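You operate a simulated robot arm through the tools that you are given. There is no shell and no other tool. Be economical: measure what you need, move in short steps, check, and stop when the job is done.

The job below is to be done with a simulated two-armed robot. You get a single attempt, and the scene is never put back.

JOB
Pump 3 strokes of blue dye into the small clear bottle, cap it and shake it even.
Fine: then stand it on the wooden crate. Set down upright: small clear bottle.

Only the result counts: the job must be done as asked and must still hold three seconds after the hand-in. Knocking over, shifting, dropping, spilling or breaking anything else fails it. Lids that push on must go on centred and level and be pressed home; caps that screw on are set level and turned clockwise until they are tight.

ROBOT AND FRAMES
Two 6-joint arms with two-finger parallel grippers on one trunk, on a base that drives. Base frame: it is fixed to the floor where the robot stands at the start and does not move with it; the origin is under the middle of the robot, x ahead of it, y to its left, z up. Readings come in mm, degrees, newtons and seconds.
The left shoulder is at the start at [60, 187, 1216], the right one opposite. With the tool pointing down near the work surface each hand reaches from about 260 to 620 mm from the robot's upright axis, wherever it stands, measured 20 degrees to its own side. Places, roughly: blue dye pump head [600, 0, 1300]; long bench top [700, 0, 1000]; top of the wooden crate [1100, -700, 1100]. Payload 1.57 kg a hand.
The TCP of each hand is the grasp point between the finger pads, 30 mm short of the fingertips. In the tool frame z runs along the fingers and y along their closing line. Largest opening 110 mm; finger width 24, thickness 12; the body of the gripper, 48 by 112 mm, starts 78 mm behind the TCP.
Orientation is that of the tool frame in the base frame, as [roll, pitch, yaw] about the fixed x, y, z axes, in that order (R = Rz(yaw) Ry(pitch) Rx(roll)). With the fingers straight down and closing along the base's y, the tool's x points along the base's -x, its y along +y and its z along -z.

CONTROLS
- The arms move only by the tool jog_arm. It takes "left_plan", "right_plan" or both (then of equal length, played together; a hand with none holds still); each is a list of rows, each a list of 7 numbers: the gripper command, from -1 (shut) to 1 (fully open), values between in proportion, then the shift along the tool's x, y, z in units of 25 mm (1.0 is 25 mm), then the turn, a rotation vector about the tool's x, y, z in units of 6 degrees (1.0 is 6 degrees). In form: [[claw, dx, dy, dz, wx, wy, wz], ...]. A call has 1 to 8 rows; each row shifts and turns the commanded pose from where the row before left it, along the tool's axes as they then stand. A call with a number of a shift or a turn outside -1 to 1 is refused whole. A row lasts 0.2 s, in which the tool goes at most 50 mm and 8.6 degrees; a call with a longer step from one row to the next is refused whole, and so is a gripper value outside its range. A pose out of reach is approached as far as the arm can. The call stops where the force on the tool passes 40 N (or 10 N more than at its start, if that is more) or the arm is blocked; 0.2 s more then pass. Each finger travels about 153 mm/s and halts on what it meets, pressing with about 36 N; the grip force reading is that of the motor and also rises with nothing between the fingers. The clock runs only during rows and for 0.2 s after the last one: add rows that do not move to give the fingers time. The reply holds the time, the measured pose of the TCP, the force on the tool along the base axes, the opening and the grip force, in the units named above and with some noise, with the torque about the TCP (base axes, N m) and any sound that the robot's microphone picked up.
- Cameras (640 x 400 px; columns grow to the right, rows downward): "scene" is now at [23.9, 5.3, 1767]; the picture's right is [0.07, -1.00, 0.00], its down [-0.67, -0.04, -0.74] and it looks along [0.74, 0.05, -0.67] (base axes); focal length 295 px, centre (320, 200). "left" rides on the left gripper at [70, -16, -141] in its tool frame; the picture's right is [0.23, 0.97, 0.00], its down [-0.86, 0.20, -0.48] and it looks along [-0.47, 0.11, 0.88] (tool axes); focal length 222 px, centre (320, 200). "right" rides on the right gripper at [70, 16, -141] in its tool frame; the picture's right is [-0.23, 0.97, 0.00], its down [-0.85, -0.20, -0.48] and it looks along [-0.47, -0.11, 0.88] (tool axes); focal length 222 px, centre (320, 200). There is no depth. A picture from a camera that has moved, and an enlarged one, comes with that camera's place and axes in the base frame and with its lens.
- camera(camera): a new picture of that camera. No time passes.
- slide_trunk(by): slides the trunk up (or, below 0, down) by that many mm; the arms and the scene camera ride with it, the base frame stays. It gives what a move gives, with no picture.
- drive_base(legs): drives the robot by 1 to 6 legs, each [ahead, left, turn to the left] in mm, mm and degrees, along the robot's own axes; the way and the turn of a leg run together, so that a leg with both is an arc; at most 1500 mm and 180 degrees a leg. The arms and the cameras ride along, it lands a little off, and it stops where it bumps. It gives what a move gives.
- aim_head(pan, tilt): turns the head with the scene camera to pan (to the left, within 86 degrees either way) and tilt (down, from -29 to 69), counted from straight ahead of the robot. It gives what a move gives.
- close_up(camera, box): a new picture of the part [left, top, right, bottom] of that camera's present view, enlarged. No time passes.
- close_job(): hands the job in; it is judged then, once.

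Go step by step. Nothing tells you exact positions but the pictures and the camera data: compare them with the known pose of the tool, close in by small moves and look again before you grip or let go. The budget is 120 turns and 108 pictures, counting those below and the enlarged ones. Unless the task says otherwise, let go and move clear before handing in, and close with one line.

The tools are called after "Emit:" as a command line: name --argument value ..., lists and objects as JSON in quotes. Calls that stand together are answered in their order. jog_arm: Moves the arms, as the interface text tells. Its arguments: {"type":"object","properties":{"left_plan":{"type":"array","items":{"type":"array","items":{"type":"number"}}},"right_plan":{"type":"array","items":{"type":"array","items":{"type":"number"}}}},"required":[]} The other tools are called the same way: slide_trunk (by) slides the trunk up or down; drive_base (legs) drives the base; aim_head (pan, tilt) turns the head that bears the scene camera; camera (camera) takes a picture; close_up (camera, box) takes an enlarged picture of a part of a camera's view; close_job () hands the job in.

At the start:

```text
t: 0.0
left_ee_pos: [319.9, 121.4, 1485.6]
left_orientation: [-179.7, 0.0, 180.0]
left_contact_force: [-0.3, 0.2, 0.1]
left_wrist_torque: [0.01, -0.02, -0.03]
left_finger_gap: 109.9
left_gripper_force: 0.0
right_ee_pos: [357.3, -191.9, 1485.8]
right_orientation: [180.0, 0.1, -179.9]
right_contact_force: [-0.9, -0.1, -1.2]
right_wrist_torque: [0.0, 0.01, 0.03]
right_finger_gap: 109.9
right_gripper_force: 0.1
trunk travel left (down, up): [-844.0, 146.0]
robot x, y, heading: [-2.3, -1.0, 0.1]
head pan, tilt: [3.8, 42.3]
```

scene: 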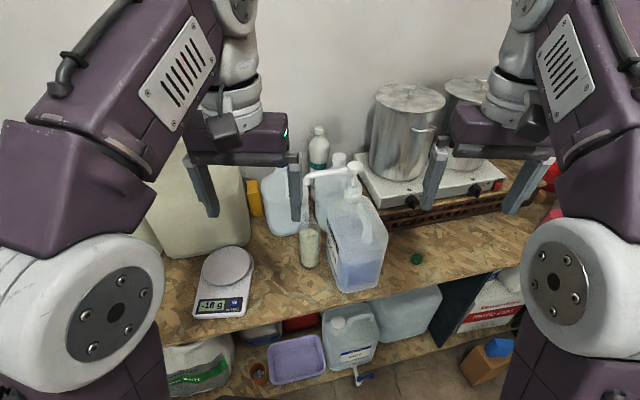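
right: 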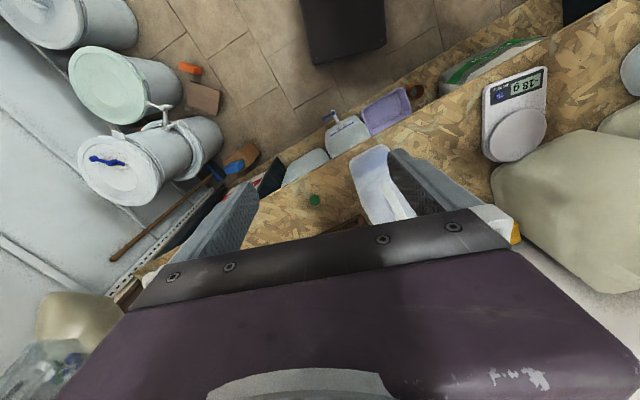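
left: 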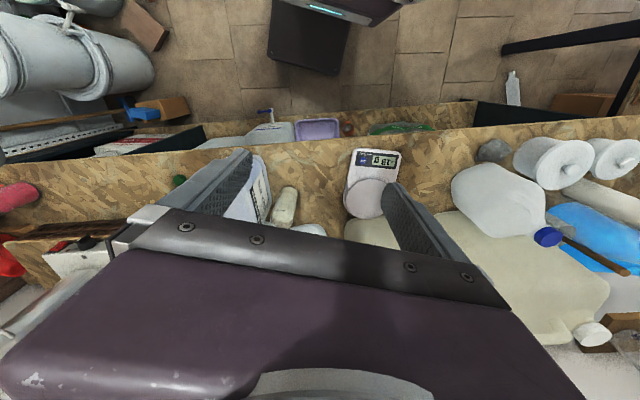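

I see the blue dye jug with its pump, a small bottle beside it near the spout, and a green cap-like thing on the bench. I'll look closer.

Emit:
close_up --camera "scene" --box '[260, 140, 440, 300]'

Emit:
aim_head --pan -35 --tilt 35

Emit:
camera --camera "scene"

```text
2.50 times, centred on (350, 220) of scene
camera zoom: at [23.9, 5.3, 1767.0], right [0.07, -1.0, 0.0], down [-0.67, -0.04, -0.74], along [0.74, 0.05, -0.67], focal length 737 px, centre (245, 150)
```

zoom: 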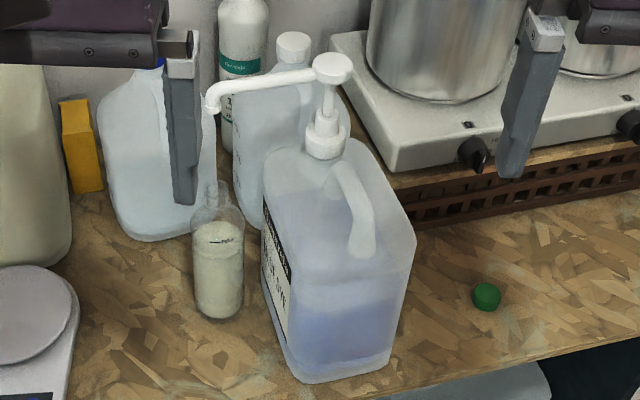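

```text
t: 1.1
left_ee_pos: [322.5, 121.3, 1485.6]
left_orientation: [-179.8, 0.1, -180.0]
left_contact_force: [-0.2, -0.4, 0.0]
left_wrist_torque: [0.0, 0.01, 0.02]
left_finger_gap: 109.7
left_gripper_force: 0.0
right_ee_pos: [356.3, -192.9, 1485.8]
right_orientation: [-180.0, 0.0, 179.9]
right_contact_force: [0.8, 0.7, -0.3]
right_wrist_torque: [-0.01, 0.0, 0.0]
right_finger_gap: 110.2
right_gripper_force: 0.0
trunk travel left (down, up): [-844.0, 146.0]
robot x, y, heading: [-1.3, 1.2, 0.0]
head pan, tilt: [-35.0, 35.0]
```

```text
103 pictures are left
camera scene: at [12.8, -50.7, 1777.9], right [-0.57, -0.82, 0.0], down [-0.47, 0.33, -0.82], along [0.67, -0.47, -0.57], focal length 295 px, centre (320, 200)
```

scene: 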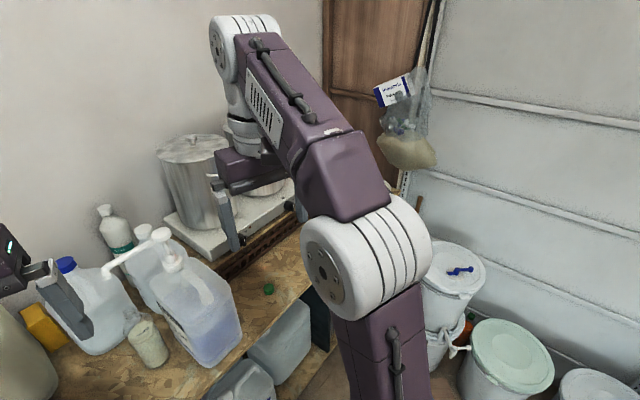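

I'll swing the left hand left and tilt it forward to get a second view of the bottle, spout and jug.

Emit:
jog_arm --left_plan '[[1, 0, 1, 0, 0, -1, 0], [1, 0, 1, 0, 0, -1, 0], [1, 0, 1, 0, 0, -1, 0], [1, 0, 1, 0, 0, -1, 0], [1, 0, 1, 0, 0, -1, 0], [1, 0, 1, 0, 0, -1, 0], [1, 0, 1, 0, 0, 0, 0], [1, 0, 0, 0, 0, 0, 0]]'

Emit:
aim_head --pan 0 --tilt 40

Emit:
camera --camera "left"

Emit:
camera --camera "scene"

```text
t: 2.9
left_ee_pos: [351.4, 307.5, 1500.7]
left_orientation: [-179.9, 36.1, -179.9]
left_contact_force: [0.1, -1.0, -0.6]
left_wrist_torque: [0.0, 0.01, 0.01]
left_finger_gap: 110.1
left_gripper_force: 0.0
left hand out of reach, approached as far as the arm can: row 4, 5, 6
right_ee_pos: [358.1, -193.0, 1485.7]
right_orientation: [-180.0, -0.1, -180.0]
right_contact_force: [-0.7, 0.9, 0.3]
right_wrist_torque: [0.0, -0.01, -0.01]
right_finger_gap: 110.0
right_gripper_force: 0.1
trunk travel left (down, up): [-844.0, 146.0]
robot x, y, heading: [2.8, -0.1, 0.0]
head pan, tilt: [-35.0, 35.0]
```

```text
t: 3.9
left_ee_pos: [351.6, 307.8, 1501.3]
left_orientation: [-179.8, 35.9, -179.9]
left_contact_force: [0.2, -0.4, 0.1]
left_wrist_torque: [-0.01, -0.02, -0.04]
left_finger_gap: 110.0
left_gripper_force: 0.1
right_ee_pos: [357.4, -191.9, 1486.2]
right_orientation: [179.9, 0.1, -180.0]
right_contact_force: [-0.1, 0.3, -0.1]
right_wrist_torque: [-0.01, 0.01, 0.01]
right_finger_gap: 110.3
right_gripper_force: 0.0
trunk travel left (down, up): [-844.0, 146.0]
robot x, y, heading: [1.4, -3.4, -0.0]
head pan, tilt: [0.0, 40.0]
```

```text
102 pictures are left
camera left: at [211.6, 291.9, 1574.9], right [-0.18, 0.97, -0.14], down [0.41, 0.2, 0.89], along [0.89, 0.11, -0.44], focal length 222 px, centre (320, 200)
```

left: 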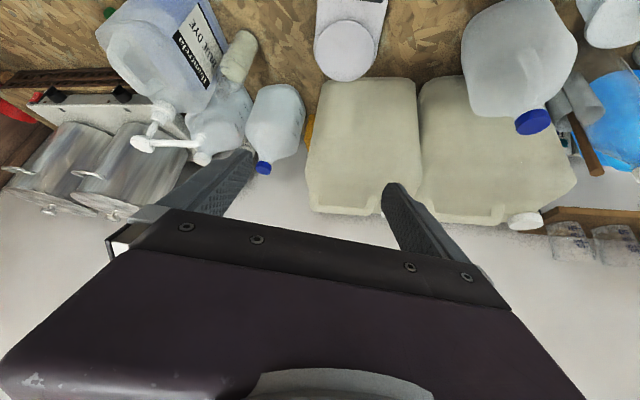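

```text
101 pictures are left
camera scene: at [25.5, -0.3, 1770.4], right [0.0, -1.0, 0.0], down [-0.64, 0.0, -0.77], along [0.77, 0.0, -0.64], focal length 295 px, centre (320, 200)
```

scene: 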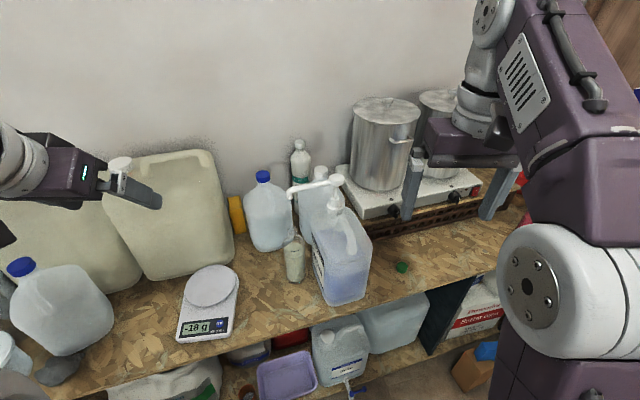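

Emit:
close_up --camera "left" --box '[80, 0, 320, 180]'

Emit:
close_up --camera "scene" --box '[240, 160, 420, 310]'

```text
2.22 times, centred on (200, 90) of left
camera zoom: at [211.6, 291.9, 1574.9], right [-0.18, 0.97, -0.14], down [0.41, 0.2, 0.89], along [0.89, 0.11, -0.44], focal length 494 px, centre (587, 444)
```

zoom: 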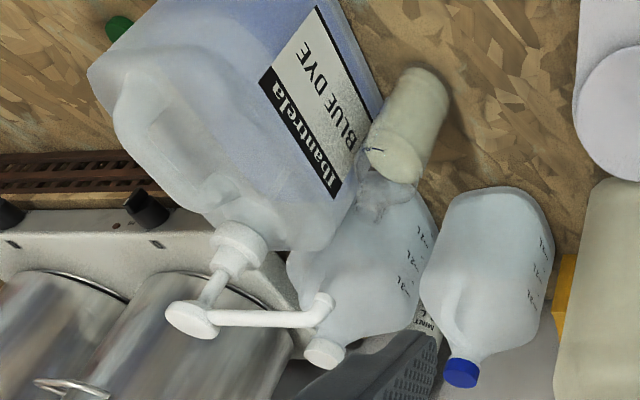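

```text
2.67 times, centred on (330, 235) of scene
camera zoom: at [25.5, -0.3, 1770.4], right [0.0, -1.0, 0.0], down [-0.64, 0.0, -0.77], along [0.77, 0.0, -0.64], focal length 786 px, centre (293, 107)
```

zoom: 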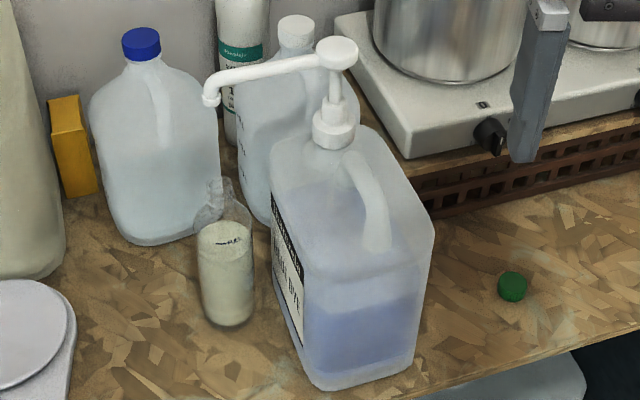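

Head ≈[643,-43,1320], spout tip ≈[608,79,1289], bottle near [600,77] on the bench. I want a lower sideways view to check alignment before pumping.

Emit:
jog_arm --left_plan '[[1, 0.5, 0, 0.69, 0.55, 0, 0.76], [1, 0.5, 0, 0.69, 0.55, 0, 0.76], [1, 0.5, 0, 0.69, 0.55, 0, 0.76], [1, 0.5, 0, 0.69, 0.55, 0, 0.76], [1, 0.5, 0, 0.69, 0.55, 0, 0.76], [1, 0.5, 0, 0.69, 0.55, 0, 0.76], [1, 0.5, 0, 0.69, 0.55, 0, 0.76], [1, 0.5, 0, 0.69, 0.55, 0, 0.76]]'

Emit:
camera --camera "left"

```text
t: 5.7
left_ee_pos: [352.8, 309.2, 1330.6]
left_orientation: [-179.8, 36.1, 134.9]
left_contact_force: [0.5, 0.2, -0.3]
left_wrist_torque: [0.0, -0.05, 0.0]
left_finger_gap: 110.1
left_gripper_force: 0.1
right_ee_pos: [357.7, -192.2, 1485.9]
right_orientation: [180.0, 0.0, -179.9]
right_contact_force: [0.5, 0.4, 0.4]
right_wrist_torque: [0.0, 0.04, 0.0]
right_finger_gap: 109.7
right_gripper_force: 0.0
trunk travel left (down, up): [-844.0, 146.0]
robot x, y, heading: [0.8, -1.5, 0.2]
head pan, tilt: [0.0, 40.0]
```

```text
98 pictures are left
camera left: at [242.4, 395.9, 1404.2], right [0.56, 0.82, -0.14], down [0.43, -0.15, 0.89], along [0.71, -0.56, -0.43], focal length 222 px, centre (320, 200)
```

left: 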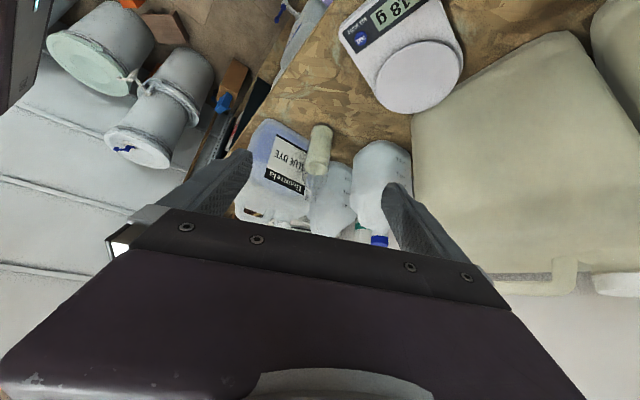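

The hand hides the spout, so I'll tilt it more level.

Emit:
jog_arm --left_plan '[[1, 0, 0, 0, 0, -1, 0], [1, 0, 0, 0, 0, -1, 0], [1, 0, 0, 0, 0, -1, 0], [1, 0, 0, 0, 0, -1, 0], [1, 0, 0, 0, 0, -1, 0], [1, 0, 0, 0, 0, 0, 0]]'

Emit:
camera --camera "left"

Emit:
close_up --camera "left" --box '[200, 0, 440, 150]'

```text
t: 7.1
left_ee_pos: [352.0, 307.3, 1330.9]
left_orientation: [-180.0, 66.2, 135.0]
left_contact_force: [0.3, -0.2, -0.6]
left_wrist_torque: [-0.02, 0.0, 0.03]
left_finger_gap: 110.3
left_gripper_force: 0.1
right_ee_pos: [356.8, -191.8, 1484.8]
right_orientation: [-179.9, -0.1, -179.9]
right_contact_force: [-0.1, -0.6, 0.1]
right_wrist_torque: [0.02, -0.01, -0.01]
right_finger_gap: 110.0
right_gripper_force: 0.0
trunk travel left (down, up): [-844.0, 146.0]
robot x, y, heading: [-1.9, 2.5, -0.1]
head pan, tilt: [0.0, 40.0]
```

```text
97 pictures are left
camera left: at [228.9, 407.5, 1324.6], right [0.62, 0.75, -0.21], down [0.08, 0.21, 0.98], along [0.78, -0.62, 0.07], focal length 222 px, centre (320, 200)
```

left: 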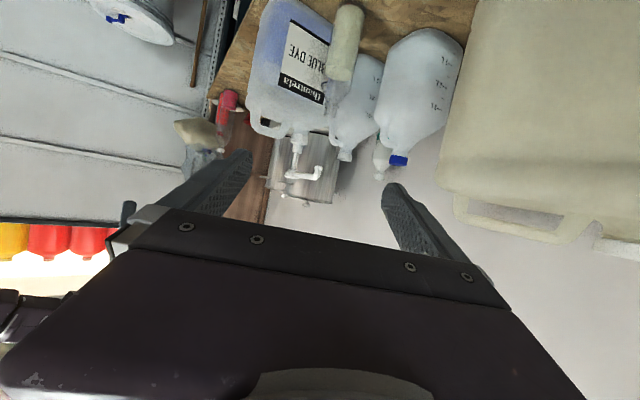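

```text
2.67 times, centred on (320, 75) of left
camera zoom: at [228.9, 407.5, 1324.6], right [0.62, 0.75, -0.21], down [0.08, 0.21, 0.98], along [0.78, -0.62, 0.07], focal length 592 px, centre (320, 533)
```

zoom: 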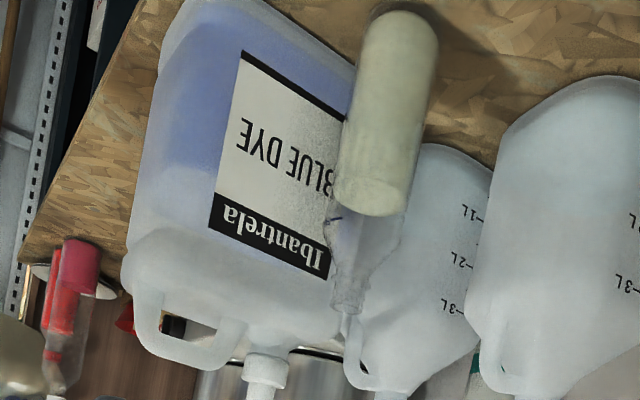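

Emit:
close_up --camera "left" --box '[260, 90, 380, 210]'

```text
3.33 times, centred on (320, 150) of left
camera zoom: at [228.9, 407.5, 1324.6], right [0.62, 0.75, -0.21], down [0.08, 0.21, 0.98], along [0.78, -0.62, 0.07], focal length 740 px, centre (320, 367)
```

zoom: 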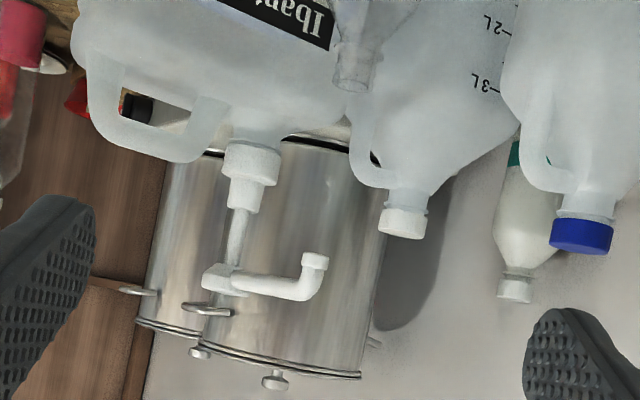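

Emit:
close_up --camera "scene" --box '[270, 170, 350, 220]'

Emit:
close_up --camera "scene" --box '[270, 220, 430, 320]'

```text
8.00 times, centred on (310, 195) of scene
camera zoom: at [25.7, -0.6, 1770.4], right [0.0, -1.0, 0.0], down [-0.64, 0.0, -0.77], along [0.77, 0.0, -0.64], focal length 2357 px, centre (400, 240)
```

zoom: 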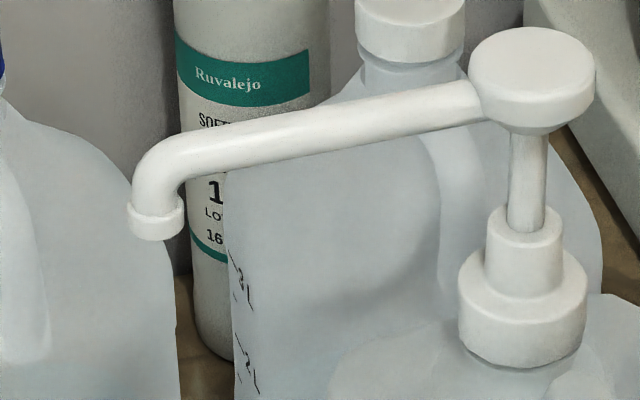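

```text
4.00 times, centred on (350, 270) of scene
camera zoom: at [25.7, -0.6, 1770.4], right [0.0, -1.0, 0.0], down [-0.64, 0.0, -0.77], along [0.77, 0.0, -0.64], focal length 1178 px, centre (200, -80)
```

zoom: 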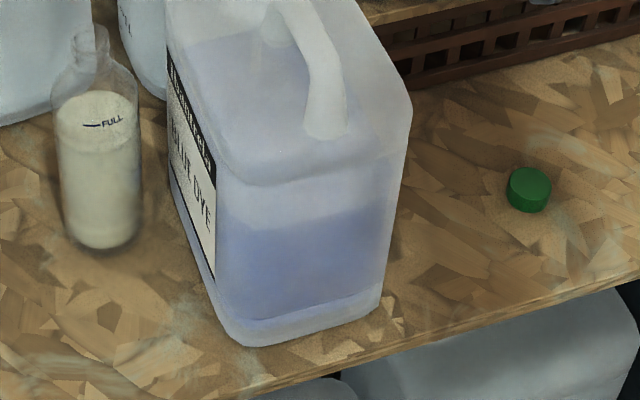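

The spout tip (~[611,78,1288]) stands right over the bottle's neck (~[614,76,1172]), so I can pump as it stands. The right hand, fingers shut, goes above the pump head at ~[641,-43,1325].

Emit:
jog_arm --right_plan '[[-1, -1, 0.5, 0, 0, 0, 0], [-1, -1, 0.5, 0, 0, 0, 0], [-1, -1, 0.5, 0, 0, 0, 0], [-1, -1, 0.5, 0, 0, 0, 0], [-1, -1, 0.5, 0, 0, 0, 0], [-1, -1, 0.5, 0, 0, 0, 0], [-1, -1, 0.5, 0, 0, 0, 0], [-1, -1, 0.5, 0, 0, 0, 0]]'

Emit:
jog_arm --right_plan '[[-1, -1, 0.5, 0.4, 0, 0, 0], [-1, -1, 0.5, 0.4, 0, 0, 0], [-1, -1, 0.5, 0.4, 0, 0, 0], [-1, -0.36, 0.45, 0.4, 0, 0, 0], [-1, 0, 0, 0.4, 0, 0, 0], [-1, 0, 0, 0.4, 0, 0, 0], [-1, 0, 0, 0, 0, 0, 0]]'

Emit:
camera --camera "scene"

```text
t: 8.9
left_ee_pos: [353.8, 309.7, 1330.0]
left_orientation: [-179.8, 66.1, 135.2]
left_contact_force: [1.1, -0.4, 0.1]
left_wrist_torque: [-0.01, -0.01, -0.01]
left_finger_gap: 110.1
left_gripper_force: 0.0
right_ee_pos: [485.3, -102.8, 1396.8]
right_orientation: [-179.8, 0.1, 180.0]
right_contact_force: [1.0, 0.3, 0.4]
right_wrist_torque: [-0.01, 0.04, -0.02]
right_finger_gap: 0.0
right_gripper_force: 21.3
right hand out of reach, approached as far as the arm can: row 1, 2, 3, 4, 5, 6, 7, 8
trunk travel left (down, up): [-844.0, 146.0]
robot x, y, heading: [3.5, 1.9, -0.0]
head pan, tilt: [0.0, 40.0]
```

```text
t: 10.5
left_ee_pos: [354.1, 307.8, 1331.0]
left_orientation: [-179.8, 66.1, 135.1]
left_contact_force: [0.4, 0.0, -0.1]
left_wrist_torque: [0.01, 0.01, -0.02]
left_finger_gap: 110.3
left_gripper_force: 0.2
right_ee_pos: [514.5, -69.4, 1323.7]
right_orientation: [-180.0, 0.0, 179.9]
right_contact_force: [-0.4, 0.3, -0.6]
right_wrist_torque: [0.0, 0.05, 0.02]
right_finger_gap: 0.2
right_gripper_force: 21.6
right hand out of reach, approached as far as the arm can: row 1, 2, 3, 4
trunk travel left (down, up): [-844.0, 146.0]
robot x, y, heading: [0.7, -1.0, 0.1]
head pan, tilt: [0.0, 40.0]
```

```text
92 pictures are left
camera scene: at [26.4, 0.1, 1770.4], right [0.0, -1.0, 0.0], down [-0.64, 0.0, -0.77], along [0.77, 0.0, -0.64], focal length 295 px, centre (320, 200)
```

scene: 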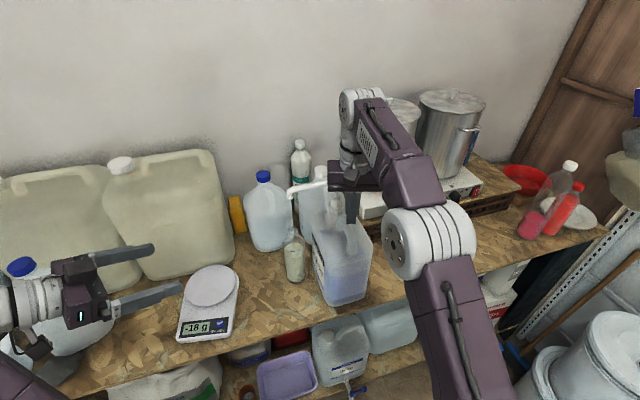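

The head is out of reach with a downward tool, so I'll raise the trunk and drive forward a little.

Emit:
slide_trunk --by 145

Emit:
drive_base --legs '[[110, 0, 0]]'

Emit:
camera --camera "scene"

```text
t: 12.2
left_ee_pos: [351.4, 308.6, 1474.9]
left_orientation: [-179.8, 66.1, 135.1]
left_contact_force: [-0.4, 0.0, 0.6]
left_wrist_torque: [-0.01, -0.02, -0.01]
left_finger_gap: 110.2
left_gripper_force: 0.1
right_ee_pos: [512.3, -69.9, 1469.8]
right_orientation: [180.0, 0.0, 180.0]
right_contact_force: [-0.4, 0.5, 0.3]
right_wrist_torque: [0.01, 0.0, -0.02]
right_finger_gap: 0.4
right_gripper_force: 21.1
trunk travel left (down, up): [-989.0, 1.0]
robot x, y, heading: [-2.7, 2.3, 0.1]
head pan, tilt: [0.0, 40.0]
```

```text
t: 13.4
left_ee_pos: [452.1, 307.6, 1478.8]
left_orientation: [179.3, 66.4, 134.4]
left_contact_force: [0.4, 0.2, 0.2]
left_wrist_torque: [-0.03, -0.06, 0.07]
left_finger_gap: 109.8
left_gripper_force: 0.0
right_ee_pos: [611.7, -70.8, 1474.4]
right_orientation: [-180.0, 0.5, 179.9]
right_contact_force: [-0.3, 0.5, 0.7]
right_wrist_torque: [0.01, -0.06, -0.02]
right_finger_gap: 0.0
right_gripper_force: 21.2
trunk travel left (down, up): [-989.0, 1.0]
robot x, y, heading: [107.7, 0.1, -0.1]
head pan, tilt: [0.0, 40.0]
```

```text
91 pictures are left
camera scene: at [122.6, -0.2, 1915.6], right [0.0, -1.0, 0.0], down [-0.64, 0.0, -0.77], along [0.77, 0.0, -0.64], focal length 295 px, centre (320, 200)
```

scene: 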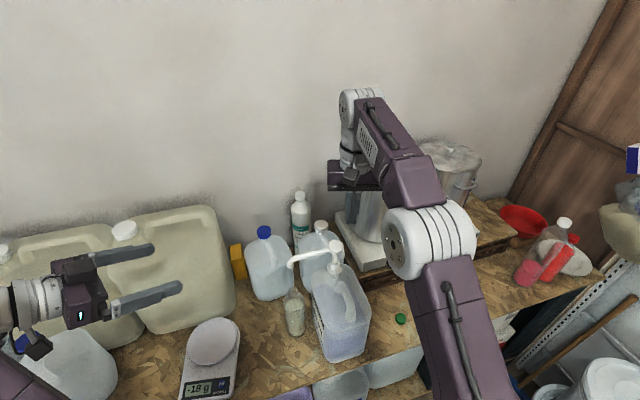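

Emit:
close_up --camera "scene" --box '[280, 180, 400, 280]'

Emit:
camera --camera "right"

```text
4.00 times, centred on (340, 230) of scene
camera zoom: at [122.6, -0.2, 1915.6], right [0.0, -1.0, 0.0], down [-0.64, 0.0, -0.77], along [0.77, 0.0, -0.64], focal length 1178 px, centre (240, 80)
```

zoom: 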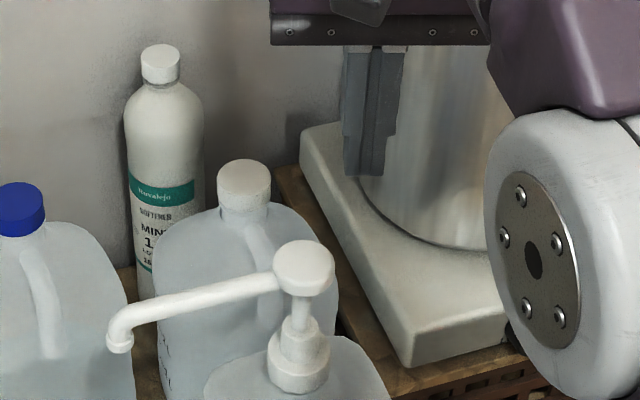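

```text
89 pictures are left
camera right: at [541.9, -55.9, 1615.2], right [0.23, 0.97, 0.0], down [0.85, -0.2, 0.49], along [0.47, -0.11, -0.87], focal length 222 px, centre (320, 200)
```

right: 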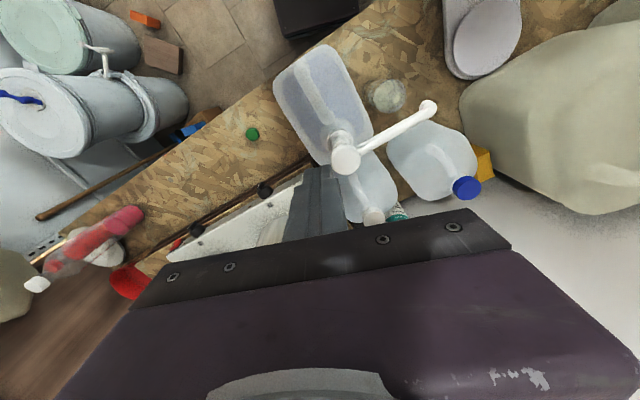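

Head top confirmed at about [643,-43,1326]. Moving over it and down to about 10 mm above.

Emit:
jog_arm --right_plan '[[-1, -0.62, 0.55, 0, 0, 0, 0], [-1, -0.63, 0.56, 0, 0, 0, 0], [-1, 0, 0, 1, 0, 0, 0], [-1, 0, 0, 1, 0, 0, 0], [-1, 0, 0, 1, 0, 0, 0], [-1, 0, 0, 0.8, 0, 0, 0], [-1, 0, 0, 0, 0, 0, 0]]'

Emit:
close_up --camera "scene" --box '[280, 180, 400, 280]'

Emit:
camera --camera "right"

```text
t: 15.0
left_ee_pos: [462.4, 307.8, 1476.0]
left_orientation: [-179.8, 66.1, 135.0]
left_contact_force: [0.4, -0.4, 0.5]
left_wrist_torque: [-0.01, 0.0, -0.01]
left_finger_gap: 109.9
left_gripper_force: 0.0
right_ee_pos: [636.4, -49.2, 1364.5]
right_orientation: [-180.0, 0.0, 179.8]
right_contact_force: [0.4, 0.4, 0.1]
right_wrist_torque: [-0.01, 0.0, -0.03]
right_finger_gap: 0.3
right_gripper_force: 21.0
right hand out of reach, approached as far as the arm can: row 1, 2
trunk travel left (down, up): [-989.0, 1.0]
robot x, y, heading: [108.3, -0.5, 0.1]
head pan, tilt: [0.0, 40.0]
```

```text
4.00 times, centred on (340, 230) of scene
camera zoom: at [136.4, -0.5, 1915.4], right [0.0, -1.0, 0.0], down [-0.64, 0.0, -0.77], along [0.77, 0.0, -0.64], focal length 1178 px, centre (240, 80)
```

zoom: 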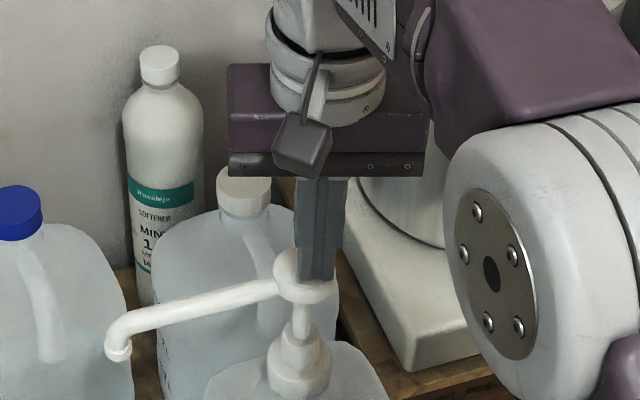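

```text
87 pictures are left
camera right: at [566.3, -34.0, 1506.6], right [0.23, 0.97, 0.0], down [0.85, -0.2, 0.48], along [0.47, -0.11, -0.88], focal length 222 px, centre (320, 200)
```

right: 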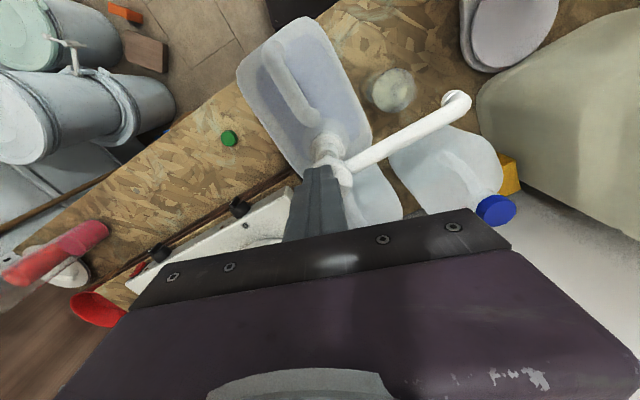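

The finger is about 7 mm right and short of centre; correcting.

Emit:
jog_arm --right_plan '[[-1, -0.3, 0.3, 0, 0, 0, 0], [-1, 0, 0, 0, 0, 0, 0]]'

Emit:
close_up --camera "scene" --box '[280, 180, 400, 280]'

Emit:
close_up --camera "right" --box '[260, 100, 420, 200]'

```text
t: 15.6
left_ee_pos: [461.9, 308.9, 1475.3]
left_orientation: [-179.9, 66.1, 135.0]
left_contact_force: [0.7, -0.9, -0.3]
left_wrist_torque: [-0.01, 0.01, -0.01]
left_finger_gap: 110.2
left_gripper_force: 0.0
right_ee_pos: [643.4, -41.4, 1364.5]
right_orientation: [-180.0, 0.1, 179.8]
right_contact_force: [-0.4, -0.9, 0.3]
right_wrist_torque: [0.02, -0.01, 0.01]
right_finger_gap: 0.0
right_gripper_force: 21.3
trunk travel left (down, up): [-989.0, 1.0]
robot x, y, heading: [112.3, 0.1, -0.1]
head pan, tilt: [0.0, 40.0]
```

```text
4.00 times, centred on (340, 230) of scene
camera zoom: at [135.6, -0.2, 1915.4], right [0.0, -1.0, 0.0], down [-0.64, 0.0, -0.77], along [0.77, 0.0, -0.64], focal length 1178 px, centre (240, 80)
```

zoom: 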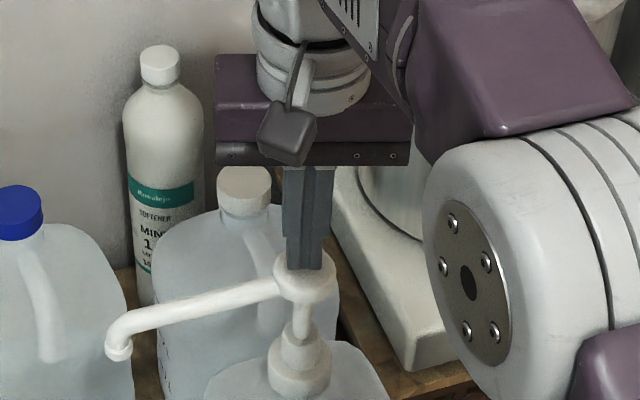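

```text
4.00 times, centred on (340, 150) of right
camera zoom: at [573.7, -26.5, 1507.4], right [0.23, 0.97, 0.0], down [0.85, -0.2, 0.48], along [0.47, -0.11, -0.88], focal length 888 px, centre (240, 400)
```

zoom: 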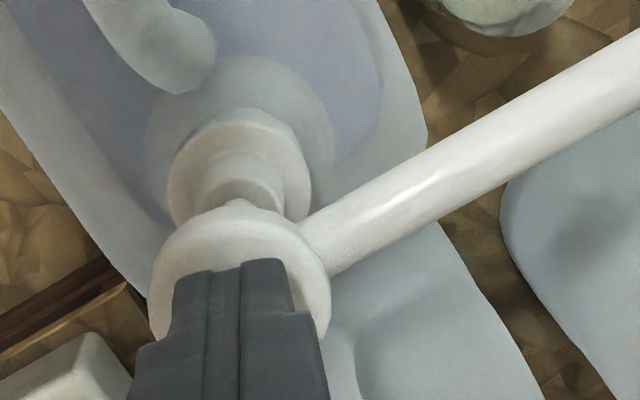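

Centred over the head. First stroke: press down slowly until it stops.

Emit:
jog_arm --right_plan '[[-1, 0, 0, 0.4, 0, 0, 0], [-1, 0, 0, 0.3, 0, 0, 0], [-1, 0, 0, 0.3, 0, 0, 0], [-1, 0, 0, 0.3, 0, 0, 0], [-1, 0, 0, 0.3, 0, 0, 0], [-1, 0, 0, 0.3, 0, 0, 0], [-1, 0, 0, 0.3, 0, 0, 0], [-1, 0, 0, 0.3, 0, 0, 0]]'

Emit:
close_up --camera "scene" --box '[270, 200, 410, 340]'

```text
t: 17.3
left_ee_pos: [457.0, 308.4, 1477.6]
left_orientation: [179.8, 66.2, 134.7]
left_contact_force: [-0.6, -0.2, -0.1]
left_wrist_torque: [0.03, 0.0, -0.04]
left_finger_gap: 109.8
left_gripper_force: 0.1
right_ee_pos: [641.0, -41.2, 1313.0]
right_orientation: [179.9, 1.3, 179.9]
right_contact_force: [-5.8, -2.7, 23.5]
right_wrist_torque: [-0.08, 0.44, 0.02]
right_finger_gap: 0.1
right_gripper_force: 21.0
trunk travel left (down, up): [-989.0, 1.0]
robot x, y, heading: [106.7, 1.0, -0.4]
head pan, tilt: [0.0, 40.0]
stopped in row 8 (right hand): the force on the tool passed its limit at 48 N (the readings are from after the stop); the commanded pose is now the measured one
```

```text
2.86 times, centred on (340, 270) of scene
camera zoom: at [128.6, -1.0, 1915.5], right [0.0, -1.0, 0.0], down [-0.64, 0.0, -0.77], along [0.77, 0.0, -0.64], focal length 842 px, centre (263, 0)
```

zoom: 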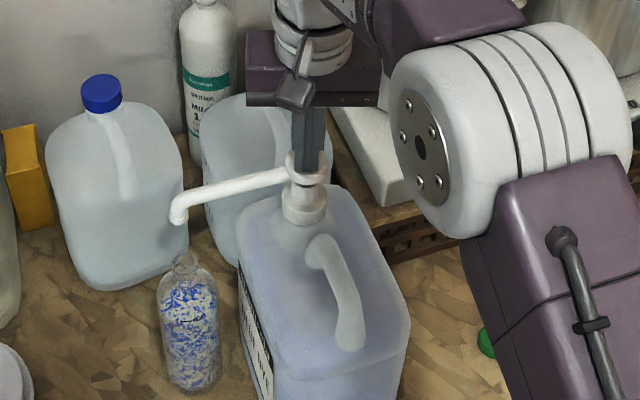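

Stroke one landed dye in the bottle, bottoming at the collar. Release fully, then check the head came back.

Emit:
jog_arm --right_plan '[[-1, 0, 0, -0.5, 0, 0, 0], [-1, 0, 0, -0.5, 0, 0, 0], [-1, 0, 0, -0.5, 0, 0, 0], [-1, 0, 0, -0.6, 0, 0, 0], [-1, 0, 0, 0, 0, 0, 0], [-1, 0, 0, 0, 0, 0, 0]]'

Emit:
close_up --camera "scene" --box '[270, 200, 410, 340]'

```text
t: 18.7
left_ee_pos: [462.1, 308.5, 1475.0]
left_orientation: [-179.9, 66.1, 135.0]
left_contact_force: [-0.9, 0.0, 0.0]
left_wrist_torque: [0.0, 0.0, 0.0]
left_finger_gap: 109.9
left_gripper_force: 0.0
right_ee_pos: [643.4, -42.8, 1361.2]
right_orientation: [179.8, 0.8, 179.9]
right_contact_force: [-0.2, -0.1, -0.1]
right_wrist_torque: [0.0, 0.01, -0.03]
right_finger_gap: 0.1
right_gripper_force: 21.1
trunk travel left (down, up): [-989.0, 1.0]
robot x, y, heading: [110.9, 1.1, -0.1]
head pan, tilt: [0.0, 40.0]
```

```text
2.86 times, centred on (340, 270) of scene
camera zoom: at [135.7, 0.0, 1915.4], right [0.0, -1.0, 0.0], down [-0.64, 0.0, -0.77], along [0.77, 0.0, -0.64], focal length 842 px, centre (263, 0)
```

zoom: 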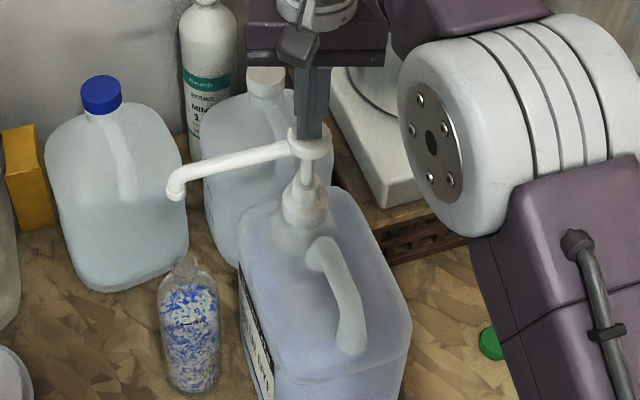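

Head is back up. Strokes two and three follow the same way, one at a time.

Emit:
jog_arm --right_plan '[[-1, 0, 0, 0.3, 0, 0, 0], [-1, 0, 0, 0.3, 0, 0, 0], [-1, 0, 0, 0.3, 0, 0, 0], [-1, 0, 0, 0.3, 0, 0, 0], [-1, 0, 0, 0.3, 0, 0, 0], [-1, 0, 0, 0.3, 0, 0, 0], [-1, 0, 0, 0.3, 0, 0, 0], [-1, 0, 0, 0.3, 0, 0, 0]]'

```text
t: 20.5
left_ee_pos: [455.7, 306.9, 1477.2]
left_orientation: [179.5, 66.2, 134.5]
left_contact_force: [0.6, 0.0, 0.1]
left_wrist_torque: [0.0, -0.02, 0.02]
left_finger_gap: 110.1
left_gripper_force: 0.1
right_ee_pos: [644.1, -42.0, 1313.4]
right_orientation: [179.6, 2.1, 179.9]
right_contact_force: [-10.2, -4.2, 25.8]
right_wrist_torque: [-0.11, 0.57, 0.08]
right_finger_gap: 0.2
right_gripper_force: 21.0
trunk travel left (down, up): [-989.0, 1.0]
robot x, y, heading: [112.1, -0.2, -0.2]
head pan, tilt: [0.0, 40.0]
stopped in row 8 (right hand): the force on the tool passed its limit at 45 N (the readings are from after the stop); the commanded pose is now the measured one
```

Emit:
jog_arm --right_plan '[[-1, 0, 0, -0.5, 0, 0, 0], [-1, 0, 0, -0.5, 0, 0, 0], [-1, 0, 0, -0.5, 0, 0, 0], [-1, 0, 0, -0.6, 0, 0.25, 0], [-1, 0, 0, 0, 0, 0, 0], [-1, 0, 0, 0, 0, 0, 0]]'

Emit:
close_up --camera "scene" --box '[270, 200, 410, 340]'

```text
t: 21.9
left_ee_pos: [461.9, 307.0, 1475.3]
left_orientation: [-179.9, 66.1, 135.0]
left_contact_force: [0.4, 0.5, 0.0]
left_wrist_torque: [-0.03, 0.01, 0.0]
left_finger_gap: 110.1
left_gripper_force: 0.0
right_ee_pos: [649.5, -43.2, 1363.0]
right_orientation: [179.6, 0.2, 179.9]
right_contact_force: [-0.1, 0.0, -0.4]
right_wrist_torque: [0.0, 0.03, -0.02]
right_finger_gap: 0.3
right_gripper_force: 21.1
trunk travel left (down, up): [-989.0, 1.0]
robot x, y, heading: [107.1, 1.2, -0.1]
head pan, tilt: [0.0, 40.0]
```

```text
2.86 times, centred on (340, 270) of scene
camera zoom: at [135.0, -0.3, 1915.4], right [0.0, -1.0, 0.0], down [-0.64, 0.0, -0.77], along [0.77, 0.0, -0.64], focal length 842 px, centre (263, 0)
```

zoom: 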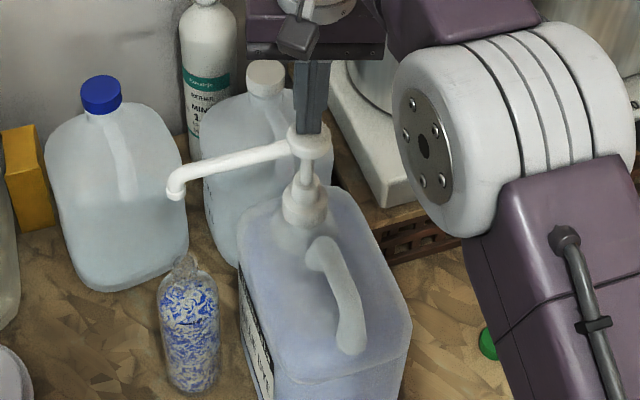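

Second stroke done and released. Shift 6 mm back to centre and do the third.

Emit:
jog_arm --right_plan '[[-1, 0.25, 0, 0.1, 0, 0, 0], [-1, 0, 0, 0.3, 0, 0, 0], [-1, 0, 0, 0.3, 0, 0, 0], [-1, 0, 0, 0.3, 0, 0, 0], [-1, 0, 0, 0.3, 0, 0, 0], [-1, 0, 0, 0.3, 0, 0, 0], [-1, 0, 0, 0.3, 0, 0, 0], [-1, 0, 0, 0.4, 0, 0, 0]]'

Emit:
jog_arm --right_plan '[[-1, 0, 0, -0.5, 0, 0, 0], [-1, 0, 0, -0.5, 0, 0, 0], [-1, 0, 0, -0.5, 0, 0, 0], [-1, 0, 0, -0.6, 0, 0, 0], [-1, 0, 0, -1, 0, 0, 0], [-1, 0, 0, -1, 0, 0, 0], [-1, 0, 0, 0, 0, 0, 0]]'

Emit:
close_up --camera "scene" --box '[270, 200, 410, 340]'

```text
t: 23.7
left_ee_pos: [457.5, 306.9, 1476.8]
left_orientation: [179.8, 66.2, 134.6]
left_contact_force: [0.6, -0.1, 0.2]
left_wrist_torque: [0.0, 0.02, 0.01]
left_finger_gap: 110.2
left_gripper_force: 0.0
right_ee_pos: [641.3, -42.2, 1314.2]
right_orientation: [179.4, 1.3, 179.9]
right_contact_force: [-8.5, -4.1, 25.5]
right_wrist_torque: [-0.09, 0.54, 0.06]
right_finger_gap: 0.3
right_gripper_force: 21.4
trunk travel left (down, up): [-989.0, 1.0]
robot x, y, heading: [111.5, 0.8, -0.0]
head pan, tilt: [0.0, 40.0]
stopped in row 8 (right hand): the force on the tool passed its limit at 44 N (the readings are from after the stop); the commanded pose is now the measured one
```

```text
t: 25.3
left_ee_pos: [461.4, 307.1, 1475.9]
left_orientation: [-179.9, 66.1, 135.0]
left_contact_force: [0.1, -0.2, 0.5]
left_wrist_torque: [0.02, 0.0, -0.01]
left_finger_gap: 109.9
left_gripper_force: 0.0
right_ee_pos: [644.8, -42.8, 1413.1]
right_orientation: [179.5, 1.0, 179.8]
right_contact_force: [0.6, 0.1, 0.1]
right_wrist_torque: [0.05, -0.05, 0.02]
right_finger_gap: 0.1
right_gripper_force: 22.1
trunk travel left (down, up): [-989.0, 1.0]
robot x, y, heading: [112.0, -0.9, -0.3]
head pan, tilt: [0.0, 40.0]
```

```text
2.86 times, centred on (340, 270) of scene
camera zoom: at [135.8, -0.2, 1915.4], right [0.0, -1.0, 0.0], down [-0.64, 0.0, -0.77], along [0.77, 0.0, -0.64], focal length 842 px, centre (263, 0)
```

zoom: 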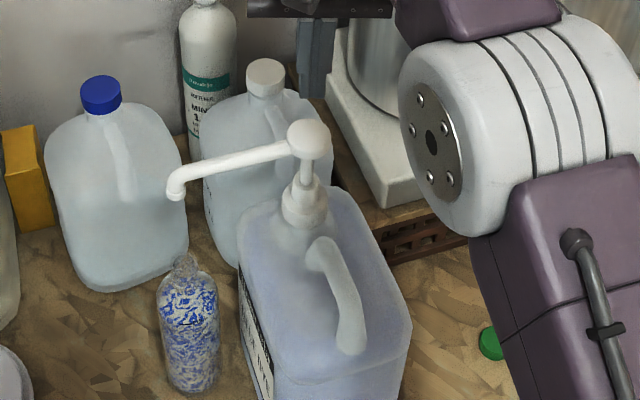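

Three full strokes are in and the head is clear. Next the green cap at about [637,-269] on the bench: move the right hand over it and lower the trunk.

Emit:
jog_arm --right_plan '[[-1, 0, -1, 0, 0, 0, 0], [-1, 0, -1, 0, 0, 0, 0], [-1, 0, -1, 0, 0, 0, 0], [-1, 0, -1, 0, 0, 0, 0], [-1, 0.5, -1, 0, 0, 0, 0], [-1, 0.5, -1, 0, 0, 0, 0], [-1, 0.5, -1, 0, 0, 0, 0], [-1, 0.5, -1, 0, 0, 0, 0]]'

Emit:
slide_trunk --by -145

Emit:
camera --camera "right"

Emit:
camera --camera "scene"

```text
t: 27.1
left_ee_pos: [461.1, 307.0, 1475.3]
left_orientation: [179.9, 66.1, 134.8]
left_contact_force: [-0.2, -0.7, 0.1]
left_wrist_torque: [0.04, 0.0, 0.02]
left_finger_gap: 109.8
left_gripper_force: 0.0
right_ee_pos: [593.5, -242.1, 1412.0]
right_orientation: [179.5, 1.1, 179.9]
right_contact_force: [0.3, 0.1, -0.1]
right_wrist_torque: [0.04, -0.01, 0.0]
right_finger_gap: 0.0
right_gripper_force: 21.3
trunk travel left (down, up): [-989.0, 1.0]
robot x, y, heading: [107.3, 3.0, -0.1]
head pan, tilt: [0.0, 40.0]
```

```text
t: 28.8
left_ee_pos: [460.3, 308.4, 1330.9]
left_orientation: [-179.9, 66.1, 135.0]
left_contact_force: [-1.1, -0.5, 0.0]
left_wrist_torque: [0.02, -0.03, -0.02]
left_finger_gap: 109.9
left_gripper_force: 0.1
right_ee_pos: [593.4, -240.9, 1267.5]
right_orientation: [179.5, 1.0, 179.8]
right_contact_force: [0.4, 0.0, 0.4]
right_wrist_torque: [-0.02, 0.04, 0.0]
right_finger_gap: 0.0
right_gripper_force: 21.3
trunk travel left (down, up): [-844.0, 146.0]
robot x, y, heading: [106.5, -3.0, -0.3]
head pan, tilt: [0.0, 40.0]
```

```text
80 pictures are left
camera right: at [521.4, -226.5, 1407.7], right [0.23, 0.97, 0.01], down [0.85, -0.2, 0.49], along [0.48, -0.1, -0.87], focal length 222 px, centre (320, 200)
```

right: 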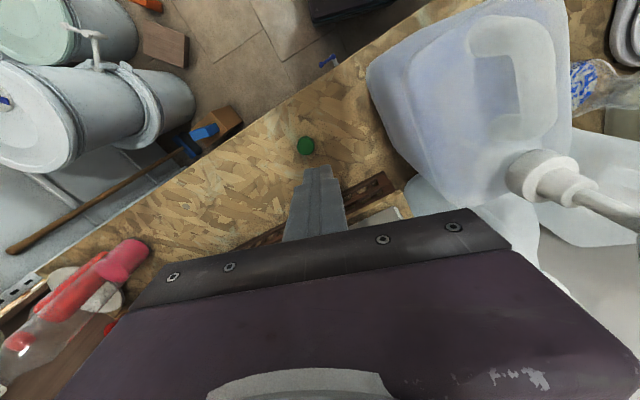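

```text
79 pictures are left
camera scene: at [135.4, -0.3, 1770.4], right [0.0, -1.0, 0.0], down [-0.64, 0.0, -0.77], along [0.77, 0.0, -0.64], focal length 295 px, centre (320, 200)
```

scene: 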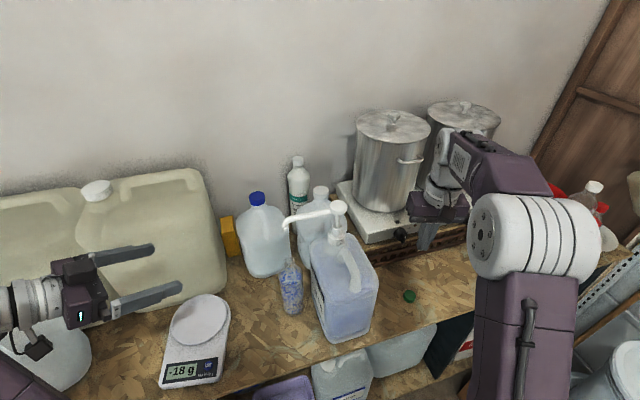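

Cap at ~[632,-273]. Opening to 70 mm, moving above it and down to z≈1080, then look.

Emit:
jog_arm --right_plan '[[0.27, -0.78, -0.64, 0.9, 0, 0, 0], [0.27, -0.77, -0.64, 0.9, 0, 0.15, 0], [0.27, 0, 0, 1, 0, 0, 0], [0.27, 0, 0, 1, 0, 0, 0], [0.27, 0, 0, 1, 0, 0, 0], [0.27, 0, 0, 1, 0, 0, 0], [0.27, 0, 0, 1, 0, 0, 0], [0.27, 0, 0, 0.6, 0, 0, 0]]'

Emit:
camera --camera "right"

Emit:
close_up --camera "scene" --box '[350, 220, 470, 320]'

```text
t: 30.6
left_ee_pos: [462.1, 306.5, 1329.8]
left_orientation: [-179.9, 66.2, 134.9]
left_contact_force: [-0.3, 0.1, 0.1]
left_wrist_torque: [0.0, 0.03, -0.01]
left_finger_gap: 109.9
left_gripper_force: 0.2
right_ee_pos: [635.2, -271.6, 1081.1]
right_orientation: [179.4, 0.2, 179.9]
right_contact_force: [0.7, 0.1, 0.0]
right_wrist_torque: [-0.01, -0.01, -0.04]
right_finger_gap: 69.9
right_gripper_force: 0.1
trunk travel left (down, up): [-844.0, 146.0]
robot x, y, heading: [105.7, -0.1, -0.4]
head pan, tilt: [0.0, 40.0]
```

```text
78 pictures are left
camera right: at [564.4, -257.1, 1223.6], right [0.23, 0.97, 0.01], down [0.85, -0.2, 0.48], along [0.47, -0.1, -0.88], focal length 222 px, centre (320, 200)
```

right: 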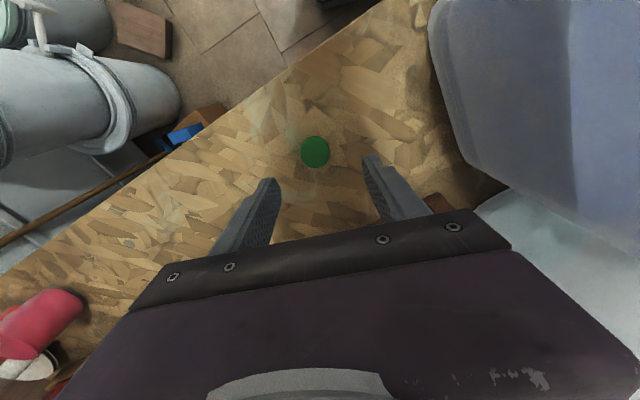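

```text
4.00 times, centred on (410, 270) of scene
camera zoom: at [136.1, -0.8, 1770.4], right [0.0, -1.0, 0.0], down [-0.64, 0.0, -0.77], along [0.77, 0.0, -0.64], focal length 1178 px, centre (-40, -80)
```

zoom: 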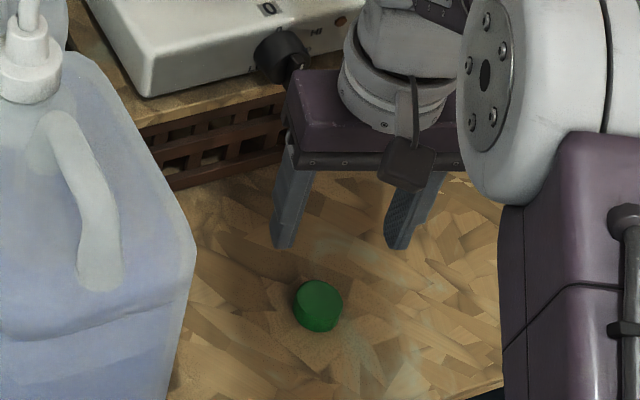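

Emit:
jog_arm --right_plan '[[0.27, 0.1, -0.06, 0.7, 0, 0, 0], [0.27, 0, 0, 0.7, 0, 0, 0], [0.27, 0, 0, 0, 0, 0, 0]]'

Emit:
close_up --camera "right" --box '[240, 100, 440, 225]'

Emit:
close_up --camera "scene" --box '[370, 250, 450, 310]'

```text
t: 31.4
left_ee_pos: [461.3, 306.9, 1329.1]
left_orientation: [-179.9, 66.1, 135.1]
left_contact_force: [-0.1, 0.4, 0.3]
left_wrist_torque: [0.02, 0.02, -0.02]
left_finger_gap: 110.1
left_gripper_force: 0.2
right_ee_pos: [629.0, -272.4, 1047.1]
right_orientation: [179.5, 0.2, 179.9]
right_contact_force: [-0.3, 0.1, -0.2]
right_wrist_torque: [0.0, 0.03, -0.01]
right_finger_gap: 70.0
right_gripper_force: 0.1
trunk travel left (down, up): [-844.0, 146.0]
robot x, y, heading: [108.8, 0.5, -0.1]
head pan, tilt: [0.0, 40.0]
```

```text
3.20 times, centred on (340, 162) of right
camera zoom: at [560.4, -258.2, 1189.4], right [0.23, 0.97, 0.01], down [0.85, -0.2, 0.48], along [0.47, -0.1, -0.88], focal length 711 px, centre (256, 320)
```

zoom: 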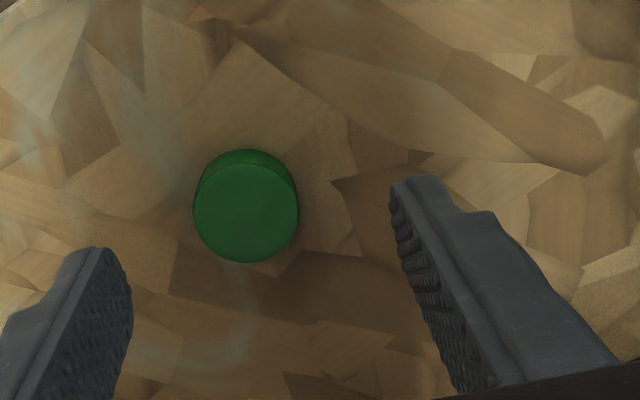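

```text
6.67 times, centred on (410, 280) of scene
camera zoom: at [135.0, -0.2, 1770.4], right [0.0, -1.0, 0.0], down [-0.64, 0.0, -0.77], along [0.77, 0.0, -0.64], focal length 1964 px, centre (-280, -333)
```

zoom: 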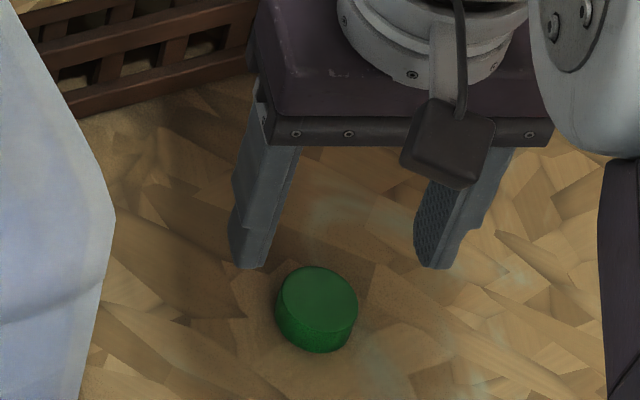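

Cap top at ~[632,-274,987]. Descending with fingertips to about z=972, straddling it.

Emit:
jog_arm --right_plan '[[0.27, -0.12, -0.04, 0.6, 0, 0, 0], [0.27, 0, 0, 0.6, 0, 0, 0], [0.27, 0, 0, 0.4, 0, 0, 0], [0.27, 0, 0, 0.2, 0, 0, 0], [0.27, 0, 0, 0, 0, 0, 0]]'

Emit:
close_up --camera "right" --box '[240, 100, 440, 225]'

Emit:
close_up --camera "scene" --box '[370, 250, 450, 310]'

```text
t: 32.6
left_ee_pos: [462.2, 307.7, 1330.3]
left_orientation: [-179.8, 66.1, 134.9]
left_contact_force: [-0.4, 0.0, -0.1]
left_wrist_torque: [-0.01, 0.05, -0.02]
left_finger_gap: 110.0
left_gripper_force: 0.1
right_ee_pos: [634.2, -273.7, 1001.3]
right_orientation: [179.4, 0.2, 179.9]
right_contact_force: [-0.3, 0.1, -0.1]
right_wrist_torque: [0.0, -0.01, 0.01]
right_finger_gap: 69.8
right_gripper_force: 0.0
trunk travel left (down, up): [-844.0, 146.0]
robot x, y, heading: [108.6, -0.1, 0.1]
head pan, tilt: [0.0, 40.0]
```

```text
3.20 times, centred on (340, 162) of right
camera zoom: at [564.4, -259.2, 1142.7], right [0.23, 0.97, 0.01], down [0.85, -0.2, 0.48], along [0.47, -0.1, -0.88], focal length 711 px, centre (256, 320)
```

zoom: 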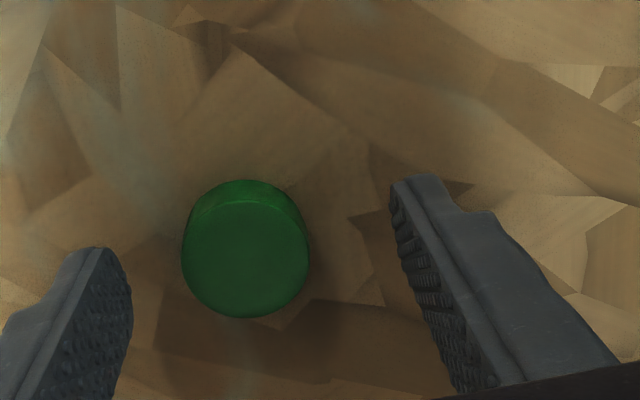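

```text
6.67 times, centred on (410, 280) of scene
camera zoom: at [135.4, -0.4, 1770.4], right [0.0, -1.0, 0.0], down [-0.64, 0.0, -0.77], along [0.77, 0.0, -0.64], focal length 1964 px, centre (-280, -333)
```

zoom: 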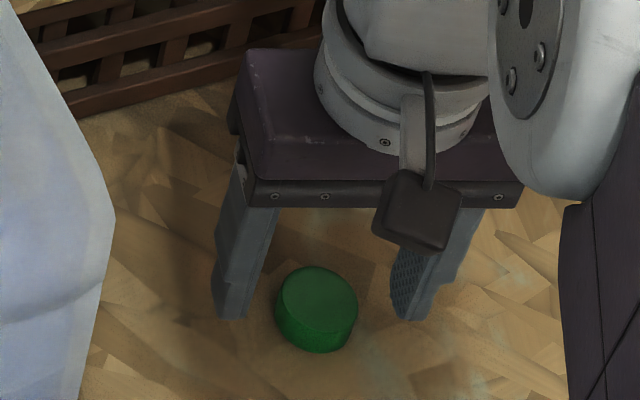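

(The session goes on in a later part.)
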